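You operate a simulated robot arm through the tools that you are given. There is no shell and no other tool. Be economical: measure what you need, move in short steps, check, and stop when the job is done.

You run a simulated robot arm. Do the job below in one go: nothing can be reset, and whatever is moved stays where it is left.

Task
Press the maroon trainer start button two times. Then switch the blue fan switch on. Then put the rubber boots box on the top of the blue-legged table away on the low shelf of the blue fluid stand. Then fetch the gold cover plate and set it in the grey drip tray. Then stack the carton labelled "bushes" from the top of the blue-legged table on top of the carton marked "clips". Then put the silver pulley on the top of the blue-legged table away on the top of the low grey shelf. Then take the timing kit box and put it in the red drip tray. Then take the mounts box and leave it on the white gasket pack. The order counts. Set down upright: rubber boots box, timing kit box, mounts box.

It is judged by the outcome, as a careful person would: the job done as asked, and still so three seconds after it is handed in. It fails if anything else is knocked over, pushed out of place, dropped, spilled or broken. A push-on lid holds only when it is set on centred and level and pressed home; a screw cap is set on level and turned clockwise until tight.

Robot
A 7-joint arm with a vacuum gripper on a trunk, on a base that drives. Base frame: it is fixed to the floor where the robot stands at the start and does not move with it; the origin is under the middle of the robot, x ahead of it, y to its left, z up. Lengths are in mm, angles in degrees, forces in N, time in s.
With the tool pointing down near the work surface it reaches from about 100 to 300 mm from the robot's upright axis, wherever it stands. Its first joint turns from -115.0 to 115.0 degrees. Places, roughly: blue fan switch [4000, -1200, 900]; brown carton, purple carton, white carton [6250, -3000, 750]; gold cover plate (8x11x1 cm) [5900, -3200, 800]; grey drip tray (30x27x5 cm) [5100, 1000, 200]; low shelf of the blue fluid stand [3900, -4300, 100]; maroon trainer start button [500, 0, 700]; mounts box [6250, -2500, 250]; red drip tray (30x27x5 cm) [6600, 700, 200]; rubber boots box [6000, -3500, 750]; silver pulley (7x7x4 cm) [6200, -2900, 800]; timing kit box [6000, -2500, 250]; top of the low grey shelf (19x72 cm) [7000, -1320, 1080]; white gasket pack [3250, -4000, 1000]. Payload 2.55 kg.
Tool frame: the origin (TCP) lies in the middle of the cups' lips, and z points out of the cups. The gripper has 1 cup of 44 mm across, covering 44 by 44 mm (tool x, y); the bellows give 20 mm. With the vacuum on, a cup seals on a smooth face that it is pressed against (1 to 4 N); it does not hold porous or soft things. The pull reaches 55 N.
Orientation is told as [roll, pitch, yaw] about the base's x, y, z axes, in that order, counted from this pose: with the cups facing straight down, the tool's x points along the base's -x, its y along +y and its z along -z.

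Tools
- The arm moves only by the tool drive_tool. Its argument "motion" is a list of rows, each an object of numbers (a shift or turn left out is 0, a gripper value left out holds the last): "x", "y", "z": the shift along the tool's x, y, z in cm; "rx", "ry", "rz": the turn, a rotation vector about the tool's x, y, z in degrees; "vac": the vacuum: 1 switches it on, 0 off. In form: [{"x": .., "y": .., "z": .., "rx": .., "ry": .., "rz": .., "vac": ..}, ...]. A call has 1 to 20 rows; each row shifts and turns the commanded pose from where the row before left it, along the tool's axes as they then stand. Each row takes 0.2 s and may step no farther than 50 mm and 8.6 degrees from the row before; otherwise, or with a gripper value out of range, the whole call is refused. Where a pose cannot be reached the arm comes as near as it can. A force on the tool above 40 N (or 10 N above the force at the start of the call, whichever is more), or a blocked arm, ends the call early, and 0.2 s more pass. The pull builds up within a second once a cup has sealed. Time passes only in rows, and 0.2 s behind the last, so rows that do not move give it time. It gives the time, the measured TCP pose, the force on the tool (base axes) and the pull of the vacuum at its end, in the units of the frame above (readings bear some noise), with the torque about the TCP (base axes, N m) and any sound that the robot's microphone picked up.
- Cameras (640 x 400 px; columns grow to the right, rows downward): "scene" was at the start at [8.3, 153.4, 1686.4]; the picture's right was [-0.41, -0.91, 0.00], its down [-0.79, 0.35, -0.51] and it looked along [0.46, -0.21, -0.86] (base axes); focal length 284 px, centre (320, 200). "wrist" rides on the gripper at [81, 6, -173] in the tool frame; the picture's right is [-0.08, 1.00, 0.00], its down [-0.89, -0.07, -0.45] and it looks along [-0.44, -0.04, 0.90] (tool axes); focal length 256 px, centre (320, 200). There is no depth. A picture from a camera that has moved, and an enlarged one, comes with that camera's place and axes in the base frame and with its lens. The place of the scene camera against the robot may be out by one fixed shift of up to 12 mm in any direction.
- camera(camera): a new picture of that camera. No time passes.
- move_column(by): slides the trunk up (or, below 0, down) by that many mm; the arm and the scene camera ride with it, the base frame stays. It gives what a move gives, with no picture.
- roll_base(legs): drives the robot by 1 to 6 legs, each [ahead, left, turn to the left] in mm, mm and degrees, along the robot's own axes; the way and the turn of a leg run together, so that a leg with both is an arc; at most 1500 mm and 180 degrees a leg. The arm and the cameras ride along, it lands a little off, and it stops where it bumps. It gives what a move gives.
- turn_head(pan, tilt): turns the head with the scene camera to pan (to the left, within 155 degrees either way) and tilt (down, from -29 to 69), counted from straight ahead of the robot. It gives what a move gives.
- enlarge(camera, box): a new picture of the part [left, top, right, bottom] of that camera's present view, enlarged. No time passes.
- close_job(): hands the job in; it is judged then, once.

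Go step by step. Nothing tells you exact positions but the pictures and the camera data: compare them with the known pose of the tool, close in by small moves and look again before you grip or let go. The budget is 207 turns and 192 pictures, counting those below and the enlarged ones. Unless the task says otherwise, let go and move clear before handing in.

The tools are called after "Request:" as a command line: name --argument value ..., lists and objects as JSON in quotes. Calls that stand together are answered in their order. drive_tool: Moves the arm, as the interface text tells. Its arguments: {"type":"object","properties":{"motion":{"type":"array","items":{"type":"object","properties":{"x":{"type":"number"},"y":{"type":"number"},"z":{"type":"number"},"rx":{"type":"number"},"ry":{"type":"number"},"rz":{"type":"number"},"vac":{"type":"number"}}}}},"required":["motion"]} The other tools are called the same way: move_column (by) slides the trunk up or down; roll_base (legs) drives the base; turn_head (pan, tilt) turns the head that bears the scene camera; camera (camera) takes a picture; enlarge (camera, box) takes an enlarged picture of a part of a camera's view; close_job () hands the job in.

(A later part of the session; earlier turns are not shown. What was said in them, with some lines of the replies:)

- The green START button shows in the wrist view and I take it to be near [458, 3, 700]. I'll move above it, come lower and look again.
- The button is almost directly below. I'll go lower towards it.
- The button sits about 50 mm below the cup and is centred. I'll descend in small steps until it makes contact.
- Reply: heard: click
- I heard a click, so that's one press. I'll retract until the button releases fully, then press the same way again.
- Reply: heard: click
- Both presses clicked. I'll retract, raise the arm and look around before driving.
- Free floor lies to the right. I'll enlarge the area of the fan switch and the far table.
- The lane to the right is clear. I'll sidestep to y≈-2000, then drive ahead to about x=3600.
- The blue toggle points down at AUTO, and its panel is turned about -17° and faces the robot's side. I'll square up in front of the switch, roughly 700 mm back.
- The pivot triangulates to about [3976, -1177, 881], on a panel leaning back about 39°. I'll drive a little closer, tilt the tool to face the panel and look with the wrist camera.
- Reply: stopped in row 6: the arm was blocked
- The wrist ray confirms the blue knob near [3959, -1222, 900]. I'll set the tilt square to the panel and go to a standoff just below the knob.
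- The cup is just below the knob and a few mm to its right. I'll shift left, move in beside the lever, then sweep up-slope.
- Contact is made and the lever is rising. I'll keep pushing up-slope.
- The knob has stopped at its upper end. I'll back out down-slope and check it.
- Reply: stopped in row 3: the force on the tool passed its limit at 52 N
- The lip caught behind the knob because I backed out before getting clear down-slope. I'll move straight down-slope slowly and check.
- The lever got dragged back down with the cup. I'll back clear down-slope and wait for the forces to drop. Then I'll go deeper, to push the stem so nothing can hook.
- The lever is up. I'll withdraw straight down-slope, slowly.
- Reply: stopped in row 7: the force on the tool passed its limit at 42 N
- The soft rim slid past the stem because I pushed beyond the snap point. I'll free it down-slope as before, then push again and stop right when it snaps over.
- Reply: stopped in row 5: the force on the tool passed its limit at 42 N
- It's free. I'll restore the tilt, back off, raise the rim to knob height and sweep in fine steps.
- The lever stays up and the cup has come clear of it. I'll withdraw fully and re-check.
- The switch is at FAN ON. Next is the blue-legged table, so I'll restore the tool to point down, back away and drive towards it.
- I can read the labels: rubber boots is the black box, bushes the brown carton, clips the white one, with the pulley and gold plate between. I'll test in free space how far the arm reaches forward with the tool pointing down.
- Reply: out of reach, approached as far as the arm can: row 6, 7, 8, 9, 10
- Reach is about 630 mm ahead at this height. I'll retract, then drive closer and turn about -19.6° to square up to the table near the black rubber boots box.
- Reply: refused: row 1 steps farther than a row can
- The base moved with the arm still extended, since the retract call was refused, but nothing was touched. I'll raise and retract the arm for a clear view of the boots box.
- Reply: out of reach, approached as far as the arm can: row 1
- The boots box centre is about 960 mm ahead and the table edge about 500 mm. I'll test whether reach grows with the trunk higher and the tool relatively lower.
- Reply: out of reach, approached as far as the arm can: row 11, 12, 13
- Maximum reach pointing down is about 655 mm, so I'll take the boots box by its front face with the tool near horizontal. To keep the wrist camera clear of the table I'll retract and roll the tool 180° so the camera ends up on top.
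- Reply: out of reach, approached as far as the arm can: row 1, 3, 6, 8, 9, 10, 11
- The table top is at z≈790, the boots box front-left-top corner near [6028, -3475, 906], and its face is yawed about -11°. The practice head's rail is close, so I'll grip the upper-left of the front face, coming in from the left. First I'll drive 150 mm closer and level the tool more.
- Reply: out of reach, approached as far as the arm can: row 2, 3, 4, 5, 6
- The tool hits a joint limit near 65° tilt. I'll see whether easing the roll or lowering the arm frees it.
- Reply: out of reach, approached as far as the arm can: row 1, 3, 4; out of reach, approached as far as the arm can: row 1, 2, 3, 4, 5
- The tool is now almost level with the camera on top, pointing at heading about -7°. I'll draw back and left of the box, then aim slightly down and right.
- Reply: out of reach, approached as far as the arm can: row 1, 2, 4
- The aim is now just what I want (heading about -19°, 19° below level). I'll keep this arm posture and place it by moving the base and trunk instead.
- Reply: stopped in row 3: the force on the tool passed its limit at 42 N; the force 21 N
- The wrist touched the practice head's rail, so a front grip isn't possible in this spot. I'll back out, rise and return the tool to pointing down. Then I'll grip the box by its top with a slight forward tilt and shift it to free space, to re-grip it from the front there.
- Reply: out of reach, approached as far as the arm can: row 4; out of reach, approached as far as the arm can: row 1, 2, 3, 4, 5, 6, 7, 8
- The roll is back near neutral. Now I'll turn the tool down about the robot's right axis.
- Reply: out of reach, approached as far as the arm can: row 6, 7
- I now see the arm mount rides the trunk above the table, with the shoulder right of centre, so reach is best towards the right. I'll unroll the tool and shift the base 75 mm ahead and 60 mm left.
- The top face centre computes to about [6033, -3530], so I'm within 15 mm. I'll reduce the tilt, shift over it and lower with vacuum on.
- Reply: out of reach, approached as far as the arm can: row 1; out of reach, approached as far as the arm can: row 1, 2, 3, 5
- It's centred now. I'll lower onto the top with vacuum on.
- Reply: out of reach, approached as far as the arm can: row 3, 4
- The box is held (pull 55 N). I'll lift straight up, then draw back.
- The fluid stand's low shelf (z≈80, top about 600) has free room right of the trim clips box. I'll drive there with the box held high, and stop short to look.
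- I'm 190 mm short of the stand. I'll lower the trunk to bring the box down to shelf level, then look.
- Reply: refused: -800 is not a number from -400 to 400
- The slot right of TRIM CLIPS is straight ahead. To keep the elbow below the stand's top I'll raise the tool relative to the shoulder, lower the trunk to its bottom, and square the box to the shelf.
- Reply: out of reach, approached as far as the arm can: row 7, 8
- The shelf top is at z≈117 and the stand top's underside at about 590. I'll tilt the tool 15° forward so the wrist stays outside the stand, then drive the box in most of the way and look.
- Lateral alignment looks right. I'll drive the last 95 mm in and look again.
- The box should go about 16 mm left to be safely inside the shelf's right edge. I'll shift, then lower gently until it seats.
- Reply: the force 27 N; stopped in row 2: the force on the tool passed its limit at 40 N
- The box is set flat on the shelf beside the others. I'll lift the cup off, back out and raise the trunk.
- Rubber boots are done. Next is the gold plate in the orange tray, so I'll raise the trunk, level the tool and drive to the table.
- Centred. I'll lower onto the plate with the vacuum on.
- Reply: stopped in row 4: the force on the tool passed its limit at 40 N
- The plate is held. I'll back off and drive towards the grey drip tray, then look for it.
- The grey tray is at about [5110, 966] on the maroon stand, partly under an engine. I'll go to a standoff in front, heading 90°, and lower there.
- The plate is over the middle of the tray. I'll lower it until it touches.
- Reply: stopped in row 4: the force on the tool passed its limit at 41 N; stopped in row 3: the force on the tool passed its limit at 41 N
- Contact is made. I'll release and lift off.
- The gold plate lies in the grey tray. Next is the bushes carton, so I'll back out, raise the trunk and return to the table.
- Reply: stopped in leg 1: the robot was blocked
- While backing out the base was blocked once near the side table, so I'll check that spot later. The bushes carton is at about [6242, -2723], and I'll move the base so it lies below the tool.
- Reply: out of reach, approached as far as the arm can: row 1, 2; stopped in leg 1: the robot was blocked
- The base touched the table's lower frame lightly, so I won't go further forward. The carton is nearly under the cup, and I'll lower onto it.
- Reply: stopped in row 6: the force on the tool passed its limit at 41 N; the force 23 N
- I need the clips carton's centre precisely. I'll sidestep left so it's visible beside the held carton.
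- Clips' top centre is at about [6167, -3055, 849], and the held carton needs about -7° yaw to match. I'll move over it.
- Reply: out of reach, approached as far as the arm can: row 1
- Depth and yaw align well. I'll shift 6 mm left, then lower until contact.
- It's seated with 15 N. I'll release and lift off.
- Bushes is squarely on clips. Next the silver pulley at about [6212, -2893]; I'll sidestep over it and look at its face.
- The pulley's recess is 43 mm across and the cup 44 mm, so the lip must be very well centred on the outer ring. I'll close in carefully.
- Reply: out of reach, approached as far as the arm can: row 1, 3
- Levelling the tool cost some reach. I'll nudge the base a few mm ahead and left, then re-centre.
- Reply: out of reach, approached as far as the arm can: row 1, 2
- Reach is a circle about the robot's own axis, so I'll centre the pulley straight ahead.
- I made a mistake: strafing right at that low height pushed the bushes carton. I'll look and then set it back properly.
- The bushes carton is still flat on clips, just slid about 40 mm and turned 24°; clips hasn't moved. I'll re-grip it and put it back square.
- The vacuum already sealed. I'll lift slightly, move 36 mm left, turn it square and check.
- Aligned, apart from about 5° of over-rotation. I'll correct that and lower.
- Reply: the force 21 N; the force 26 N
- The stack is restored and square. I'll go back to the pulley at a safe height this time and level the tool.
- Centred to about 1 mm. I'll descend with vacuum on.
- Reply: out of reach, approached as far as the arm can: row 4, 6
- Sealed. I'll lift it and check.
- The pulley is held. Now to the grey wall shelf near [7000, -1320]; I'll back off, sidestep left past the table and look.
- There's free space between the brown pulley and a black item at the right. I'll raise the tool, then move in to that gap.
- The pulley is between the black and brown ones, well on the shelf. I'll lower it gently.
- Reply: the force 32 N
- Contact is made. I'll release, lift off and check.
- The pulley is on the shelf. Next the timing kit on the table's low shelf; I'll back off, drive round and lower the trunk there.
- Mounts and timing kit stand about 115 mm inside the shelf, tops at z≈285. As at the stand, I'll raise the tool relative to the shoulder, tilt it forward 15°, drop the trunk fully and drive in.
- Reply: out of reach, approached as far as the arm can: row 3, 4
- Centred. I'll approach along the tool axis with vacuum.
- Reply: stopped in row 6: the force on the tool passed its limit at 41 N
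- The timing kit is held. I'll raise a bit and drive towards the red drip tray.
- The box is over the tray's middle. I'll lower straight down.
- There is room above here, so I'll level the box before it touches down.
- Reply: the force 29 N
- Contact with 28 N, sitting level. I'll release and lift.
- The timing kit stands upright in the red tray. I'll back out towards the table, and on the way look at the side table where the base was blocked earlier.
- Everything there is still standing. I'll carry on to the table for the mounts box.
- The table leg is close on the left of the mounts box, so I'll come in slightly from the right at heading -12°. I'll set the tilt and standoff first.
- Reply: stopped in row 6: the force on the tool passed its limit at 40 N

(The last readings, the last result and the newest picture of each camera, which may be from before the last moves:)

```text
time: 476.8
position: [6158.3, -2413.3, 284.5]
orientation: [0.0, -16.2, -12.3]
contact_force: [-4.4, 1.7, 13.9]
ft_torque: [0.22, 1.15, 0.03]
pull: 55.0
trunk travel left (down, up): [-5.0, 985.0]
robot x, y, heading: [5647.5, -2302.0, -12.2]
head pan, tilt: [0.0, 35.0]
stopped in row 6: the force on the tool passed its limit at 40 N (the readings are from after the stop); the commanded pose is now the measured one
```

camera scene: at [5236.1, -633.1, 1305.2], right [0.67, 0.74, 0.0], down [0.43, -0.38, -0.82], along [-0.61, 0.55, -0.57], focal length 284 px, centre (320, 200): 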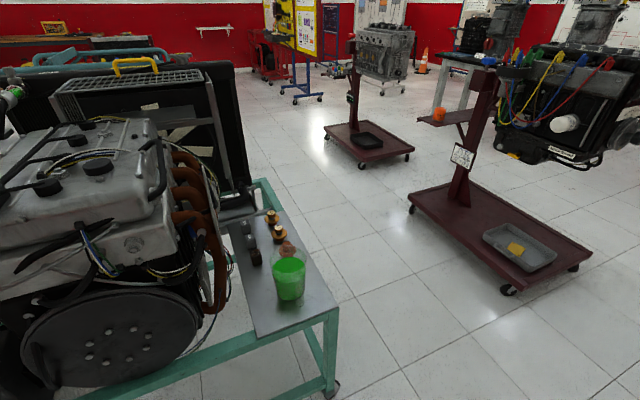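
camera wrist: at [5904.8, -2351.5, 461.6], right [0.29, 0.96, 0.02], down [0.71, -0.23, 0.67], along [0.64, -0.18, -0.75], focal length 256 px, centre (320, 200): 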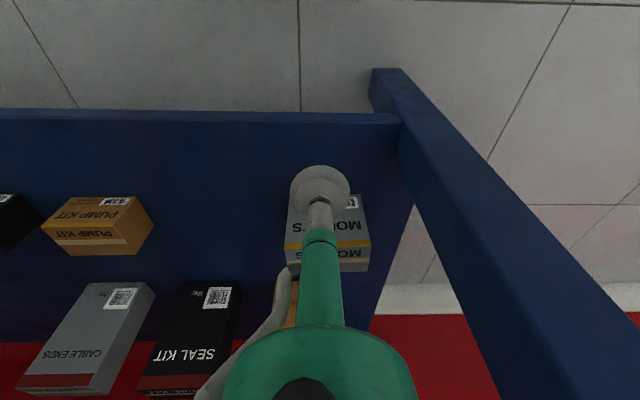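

Sealed. I'll lift slightly and back straight out.

Request:
drive_tool --motion '[{"z": -0.6}, {"z": -1, "x": -0.2}, {"z": -1.2, "x": -0.2}, {}]'

Request:
roll_base --legs '[[-480, 0, 0]]'

Request:
move_column --by 400

Request:
camera --camera "wrist"

```text
time: 477.8
position: [6153.2, -2411.5, 311.5]
orientation: [0.0, -16.0, -12.3]
contact_force: [0.0, -1.2, -3.8]
ft_torque: [0.08, 0.25, 0.01]
pull: 55.4
trunk travel left (down, up): [-5.0, 985.0]
robot x, y, heading: [5647.8, -2302.0, -12.2]
head pan, tilt: [0.0, 35.0]
```

```text
time: 480.6
position: [5682.1, -2312.4, 310.4]
orientation: [0.0, -15.9, -12.8]
contact_force: [0.7, 0.2, -3.3]
ft_torque: [0.07, 0.26, 0.0]
pull: 55.1
trunk travel left (down, up): [-5.0, 985.0]
robot x, y, heading: [5175.0, -2199.7, -12.5]
head pan, tilt: [0.0, 35.0]
```

```text
time: 484.4
position: [5682.0, -2313.1, 710.5]
orientation: [0.0, -16.0, -12.8]
contact_force: [-0.3, 0.7, -2.4]
ft_torque: [0.05, 0.24, 0.01]
pull: 55.0
trunk travel left (down, up): [-405.0, 585.0]
robot x, y, heading: [5176.4, -2199.2, -12.7]
head pan, tilt: [0.0, 35.0]
```

```text
27 pictures are left
camera wrist: at [5560.9, -2279.5, 853.1], right [0.29, 0.96, 0.02], down [0.7, -0.23, 0.67], along [0.65, -0.18, -0.74], focal length 256 px, centre (320, 200)
```

wrist: 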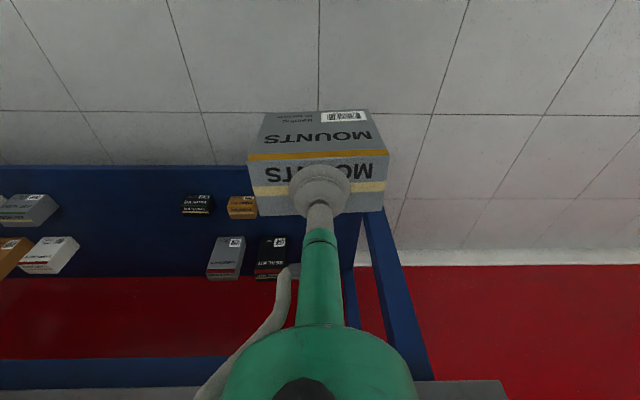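

The mounts box is held. Now to the white gasket pack on the grey rack's bench (about [3310, -3940, 900]); I'll raise it and drive to a standoff to look.

Request:
move_column --by 400

Request:
roll_base --legs '[[0, 0, -95.7], [700, -600, 0], [680, -600, 0]]'

Request:
turn_head --pan 0 --tilt 45

Request:
camera --camera "scene"

Request:
camera --camera "wrist"

```text
time: 488.3
position: [5680.2, -2312.6, 1109.7]
orientation: [-0.1, -16.0, -12.8]
contact_force: [0.5, 0.6, -2.8]
ft_torque: [0.06, 0.21, 0.03]
pull: 54.9
trunk travel left (down, up): [-805.0, 185.0]
robot x, y, heading: [5173.7, -2199.1, -12.7]
head pan, tilt: [0.0, 35.0]
```

```text
time: 501.5
position: [3445.0, -3639.2, 1110.1]
orientation: [0.0, -16.1, -108.0]
contact_force: [0.0, -0.4, -2.0]
ft_torque: [0.2, -0.02, 0.02]
pull: 54.4
trunk travel left (down, up): [-805.0, 185.0]
robot x, y, heading: [3607.7, -3147.4, -108.1]
head pan, tilt: [0.0, 35.0]
```

```text
time: 502.3
position: [3446.9, -3636.5, 1110.3]
orientation: [0.0, -15.9, -108.1]
contact_force: [0.7, -0.2, -1.6]
ft_torque: [0.18, -0.06, -0.03]
pull: 54.7
trunk travel left (down, up): [-805.0, 185.0]
robot x, y, heading: [3606.8, -3142.3, -108.0]
head pan, tilt: [0.0, 45.0]
```

```text
26 pictures are left
camera scene: at [3775.8, -3216.2, 1710.4], right [-0.95, 0.31, 0.0], down [0.22, 0.67, -0.71], along [-0.22, -0.67, -0.71], focal length 284 px, centre (320, 200)
```

scene: 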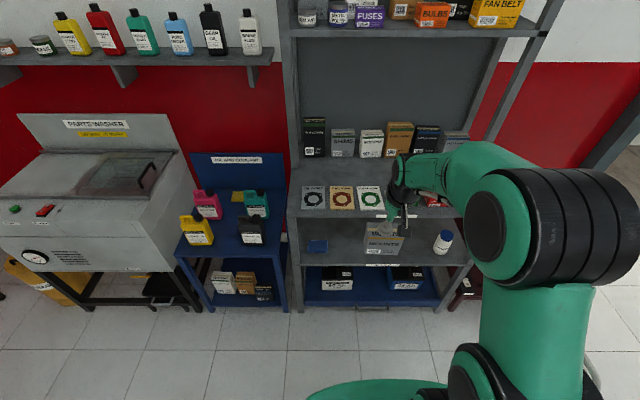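

```text
25 pictures are left
camera wrist: at [3492.0, -3521.6, 1253.1], right [0.92, -0.38, 0.02], down [-0.3, -0.68, 0.67], along [-0.24, -0.63, -0.74], focal length 256 px, centre (320, 200)
```

wrist: 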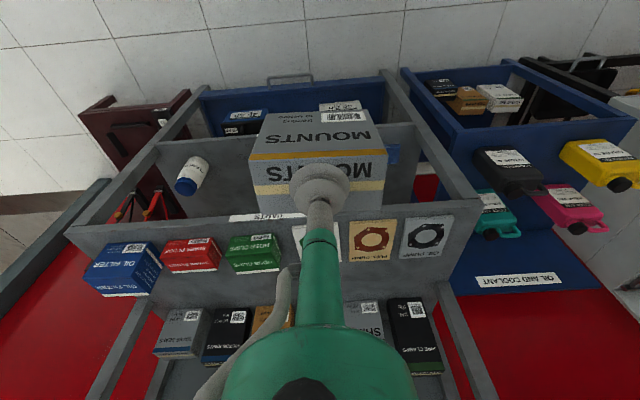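

The white pack is at about [3339, -3903, 920]. I'll move most of the way in, level the box, then re-check alignment.

Request:
roll_base --legs '[[200, -20, 0]]'

Request:
drive_tool --motion '[{"ry": 8}, {"ry": 8}, {}]'

Request:
camera --camera "wrist"

Request:
enlarge --camera "scene" --box '[280, 180, 460, 300]'

```text
time: 503.9
position: [3366.0, -3824.0, 1109.8]
orientation: [0.0, -15.9, -108.0]
contact_force: [0.2, -0.1, -2.3]
ft_torque: [0.21, -0.09, 0.0]
pull: 54.9
trunk travel left (down, up): [-805.0, 185.0]
robot x, y, heading: [3526.5, -3331.6, -108.1]
head pan, tilt: [0.0, 45.0]
```

```text
time: 504.7
position: [3368.9, -3816.4, 1104.3]
orientation: [0.0, -1.9, -108.0]
contact_force: [0.5, -0.4, -2.7]
ft_torque: [0.11, -0.02, 0.0]
pull: 54.9
out of reach, approached as far as the arm can: row 2
trunk travel left (down, up): [-805.0, 185.0]
robot x, y, heading: [3528.3, -3329.2, -107.6]
head pan, tilt: [0.0, 45.0]
```

```text
24 pictures are left
camera wrist: at [3401.5, -3738.6, 1274.1], right [0.92, -0.38, 0.0], down [-0.34, -0.81, 0.47], along [-0.18, -0.44, -0.88], focal length 256 px, centre (320, 200)
```

wrist: 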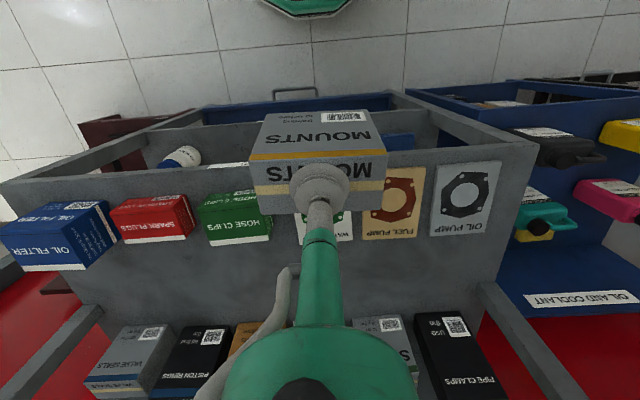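

```text
3.33 times, centred on (370, 240) of scene
camera zoom: at [3695.6, -3398.7, 1710.4], right [-0.95, 0.31, 0.0], down [0.22, 0.67, -0.71], along [-0.22, -0.67, -0.71], focal length 948 px, centre (153, 67)
```

zoom: 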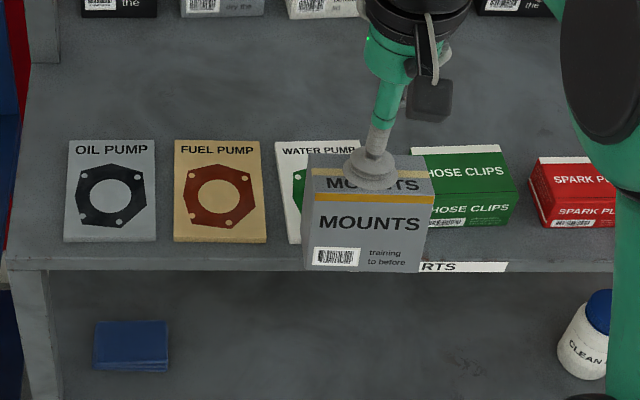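

Request:
roll_base --legs '[[112, 2, 0]]'

Request:
move_column --by -70

Request:
enlarge --camera "wrist" --box '[180, 60, 480, 260]'

Request:
enlarge --camera "scene" --box '[280, 180, 460, 300]'

```text
time: 505.9
position: [3336.0, -3928.4, 1104.1]
orientation: [0.1, -1.9, -108.1]
contact_force: [-1.0, -0.1, -3.4]
ft_torque: [0.15, -0.08, -0.01]
pull: 55.0
trunk travel left (down, up): [-805.0, 185.0]
robot x, y, heading: [3493.8, -3436.5, -107.9]
head pan, tilt: [0.0, 45.0]
```

```text
time: 506.9
position: [3334.0, -3926.1, 1035.0]
orientation: [0.1, -1.8, -108.0]
contact_force: [-0.4, -0.2, -2.9]
ft_torque: [0.18, -0.04, 0.03]
pull: 55.2
trunk travel left (down, up): [-735.0, 255.0]
robot x, y, heading: [3496.6, -3435.4, -107.9]
head pan, tilt: [0.0, 45.0]
```

```text
2.00 times, centred on (330, 160) of wrist
camera zoom: at [3368.4, -3847.4, 1203.7], right [0.92, -0.38, 0.0], down [-0.34, -0.81, 0.47], along [-0.18, -0.44, -0.88], focal length 512 px, centre (300, 280)
```

zoom: 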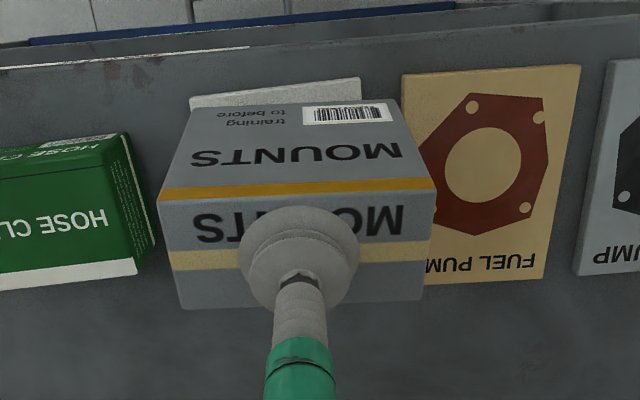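

```text
3.33 times, centred on (370, 240) of scene
camera zoom: at [3662.4, -3508.0, 1640.4], right [-0.95, 0.31, 0.0], down [0.22, 0.67, -0.71], along [-0.22, -0.67, -0.71], focal length 948 px, centre (153, 67)
```

zoom: 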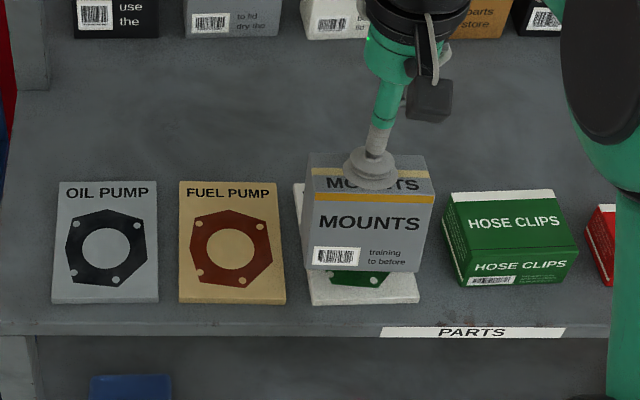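

The box should go about 38 mm deeper to be centred on the pack. I'll nudge the base and check once more.

Request:
roll_base --legs '[[38, -4, 0]]'

Request:
drive_tool --motion '[{"ry": 1.8}, {"z": 1}, {"z": 0.5}, {}]'

Request:
enlarge --camera "scene" --box '[280, 180, 460, 300]'

```text
time: 507.8
position: [3318.6, -3963.6, 1035.3]
orientation: [-0.1, -1.7, -108.2]
contact_force: [-0.2, -0.7, -2.9]
ft_torque: [0.17, -0.14, -0.04]
pull: 55.4
trunk travel left (down, up): [-735.0, 255.0]
robot x, y, heading: [3479.2, -3476.4, -107.8]
head pan, tilt: [0.0, 45.0]
```

```text
time: 508.8
position: [3321.5, -3957.5, 1009.8]
orientation: [0.0, 0.0, -108.1]
contact_force: [-0.1, -0.6, -2.3]
ft_torque: [0.14, -0.03, 0.02]
pull: 54.9
out of reach, approached as far as the arm can: row 1
trunk travel left (down, up): [-735.0, 255.0]
robot x, y, heading: [3475.4, -3472.0, -107.5]
head pan, tilt: [0.0, 45.0]
```

```text
3.33 times, centred on (370, 240) of scene
camera zoom: at [3646.8, -3543.6, 1640.4], right [-0.95, 0.31, 0.0], down [0.22, 0.67, -0.71], along [-0.22, -0.67, -0.71], focal length 948 px, centre (153, 67)
```

zoom: 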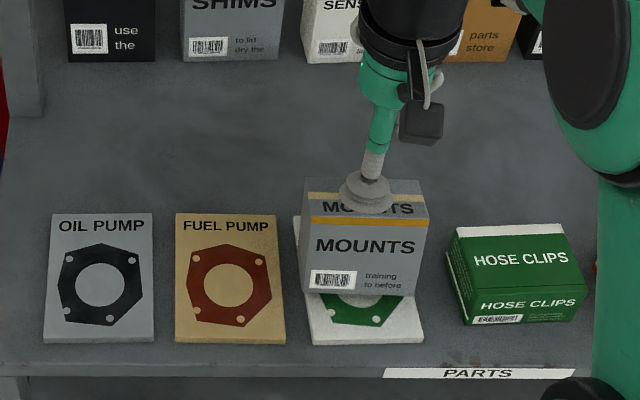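

Centred on the pack. I'll lower gently.

Request:
drive_tool --motion '[{"z": 0.3}, {"z": 0.3}, {"z": 0.2}, {"z": 0.2}, {}]'

```text
time: 510.0
position: [3320.1, -3956.6, 1002.2]
orientation: [0.1, -0.2, -108.1]
contact_force: [-0.1, 2.0, 6.9]
ft_torque: [0.12, -0.32, 0.01]
pull: 54.8
trunk travel left (down, up): [-735.0, 255.0]
robot x, y, heading: [3476.2, -3472.9, -107.9]
head pan, tilt: [0.0, 45.0]
```

Request:
drive_tool --motion '[{"z": 0.2}, {"z": 0.1}, {}]'

Request:
drive_tool --motion '[{"vac": 0}, {}, {}, {}, {}, {"z": -0.5}, {"z": -2}, {"z": -3}, {"z": -3}, {}]'

Request:
enlarge --camera "scene" --box '[280, 180, 460, 300]'

```text
time: 510.8
position: [3321.7, -3956.5, 1000.0]
orientation: [-0.1, -0.3, -108.1]
contact_force: [-0.8, 0.2, 22.5]
ft_torque: [0.03, -0.25, -0.1]
pull: 55.0
trunk travel left (down, up): [-735.0, 255.0]
robot x, y, heading: [3477.4, -3471.8, -107.7]
head pan, tilt: [0.0, 45.0]
```

```text
time: 513.0
position: [3328.1, -3937.6, 1038.3]
orientation: [-0.1, 0.0, -108.1]
contact_force: [-0.6, 0.0, 0.8]
ft_torque: [-0.03, 0.0, -0.03]
pull: 0.0
out of reach, approached as far as the arm can: row 8, 9
trunk travel left (down, up): [-735.0, 255.0]
robot x, y, heading: [3476.8, -3474.1, -108.0]
head pan, tilt: [0.0, 45.0]
```

```text
3.33 times, centred on (370, 240) of scene
camera zoom: at [3646.8, -3543.6, 1640.4], right [-0.95, 0.31, 0.0], down [0.22, 0.67, -0.71], along [-0.22, -0.67, -0.71], focal length 948 px, centre (153, 67)
```

zoom: 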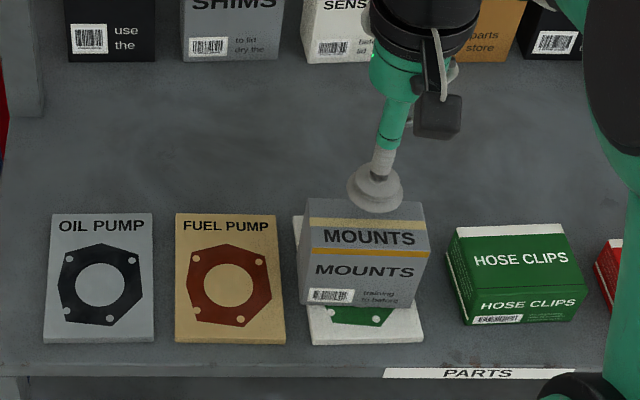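

The mounts box stands upright on the white pack. I'll raise the trunk and back clear, then do a last check of the pack and the fan switch.

Request:
move_column --by 150

Request:
roll_base --legs '[[-500, 0, 0]]'

Request:
camera --camera "scene"

Request:
turn_head --pan 150 --tilt 25

Request:
camera --camera "scene"

```text
time: 514.8
position: [3327.7, -3937.7, 1188.1]
orientation: [0.0, 0.1, -108.1]
contact_force: [0.9, 1.0, 0.2]
ft_torque: [-0.02, -0.01, 0.03]
pull: 0.0
trunk travel left (down, up): [-885.0, 105.0]
robot x, y, heading: [3478.5, -3475.2, -108.0]
head pan, tilt: [0.0, 45.0]
```

```text
time: 517.7
position: [3484.3, -3457.5, 1187.2]
orientation: [0.0, 0.0, -108.0]
contact_force: [-0.8, 0.4, 1.0]
ft_torque: [-0.03, 0.03, 0.02]
pull: 0.1
trunk travel left (down, up): [-885.0, 105.0]
robot x, y, heading: [3631.9, -2995.3, -107.8]
head pan, tilt: [0.0, 45.0]
```

```text
18 pictures are left
camera scene: at [3801.8, -3062.6, 1790.4], right [-0.95, 0.31, 0.0], down [0.22, 0.67, -0.71], along [-0.22, -0.67, -0.71], focal length 284 px, centre (320, 200)
```

scene: 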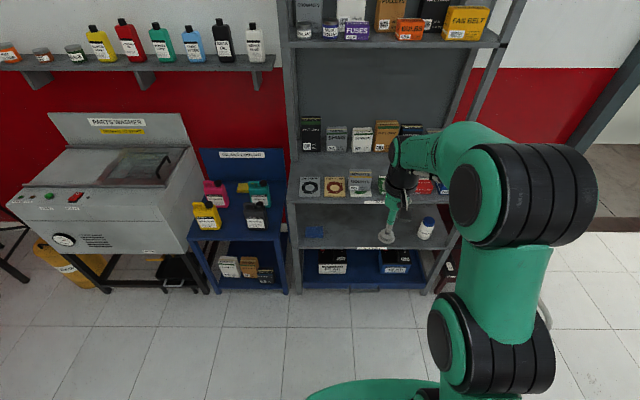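

```text
time: 520.1
position: [3483.6, -3457.8, 1187.8]
orientation: [0.0, 0.0, -108.0]
contact_force: [0.5, -0.1, 0.1]
ft_torque: [0.03, -0.04, -0.01]
pull: 0.1
trunk travel left (down, up): [-885.0, 105.0]
robot x, y, heading: [3630.6, -2989.1, -107.9]
head pan, tilt: [150.0, 25.0]
```

```text
17 pictures are left
camera scene: at [3894.9, -2923.6, 1820.9], right [0.67, -0.74, 0.0], down [-0.31, -0.28, -0.91], along [0.67, 0.61, -0.42], focal length 284 px, centre (320, 200)
```

scene: 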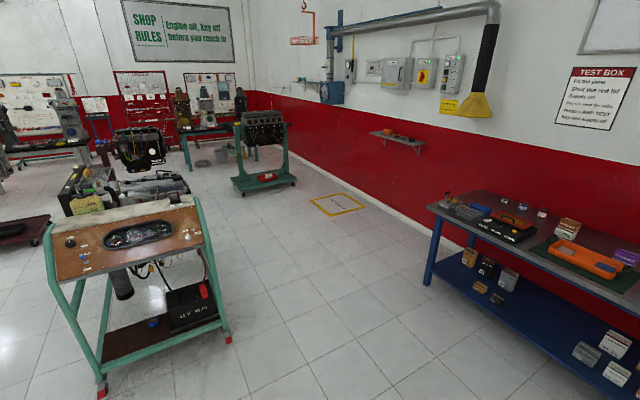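

Request:
enlarge --camera "scene" --box '[45, 200, 205, 300]'

Request:
enlarge --camera "scene" --box '[420, 180, 640, 310]'

```text
4.00 times, centred on (125, 250) of scene
camera zoom: at [3894.9, -2923.6, 1820.9], right [0.67, -0.74, 0.0], down [-0.31, -0.28, -0.91], along [0.67, 0.61, -0.42], focal length 1138 px, centre (1100, 0)
```

zoom: 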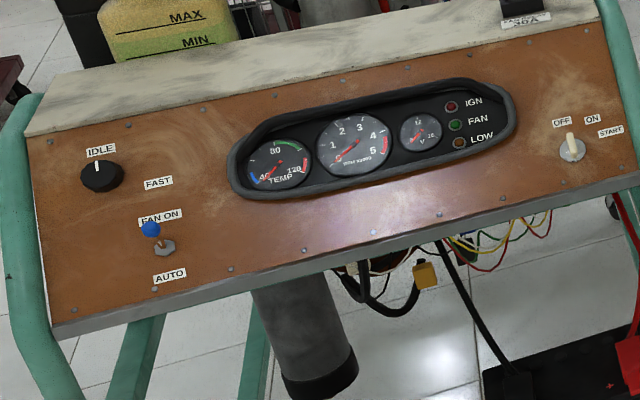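

```text
2.91 times, centred on (530, 245) of scene
camera zoom: at [3894.9, -2923.6, 1820.9], right [0.67, -0.74, 0.0], down [-0.31, -0.28, -0.91], along [0.67, 0.61, -0.42], focal length 828 px, centre (-291, 69)
```

zoom: 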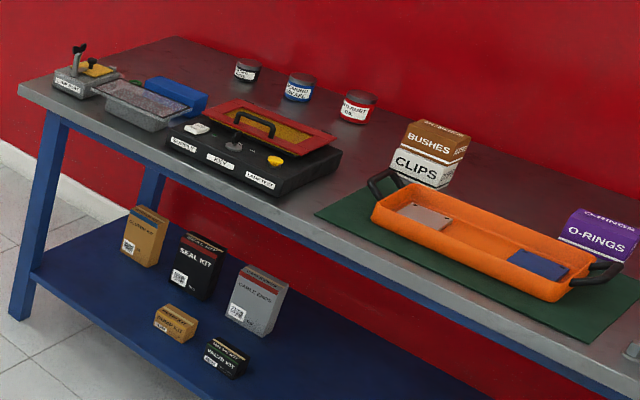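

The fan switch is at FAN ON, bushes is squarely on clips, and all the moved items are in place. I'm handing in.

Request:
close_job

```text
The job is handed in.
```

I've handed the job in with all eight steps done in the order you asked. The rubber boots, timing kit and mounts boxes are all standing upright.

Three bumps happened along the way:
- **Bushes carton:** while moving to the pulley I knocked the stacked carton. It slid about 40 mm and turned but stayed flat on the clips carton. I set it back square, and the last picture shows the stack in place.
- **Practice head:** on my first try for the rubber boots box, the wrist touched its rail. I backed off straight away and saw no sign that it had moved.
- **Base contacts:** the base bumped the teal fan trainer's side table once and the blue-legged table's lower frame once. Everything on both was still standing in later pictures.
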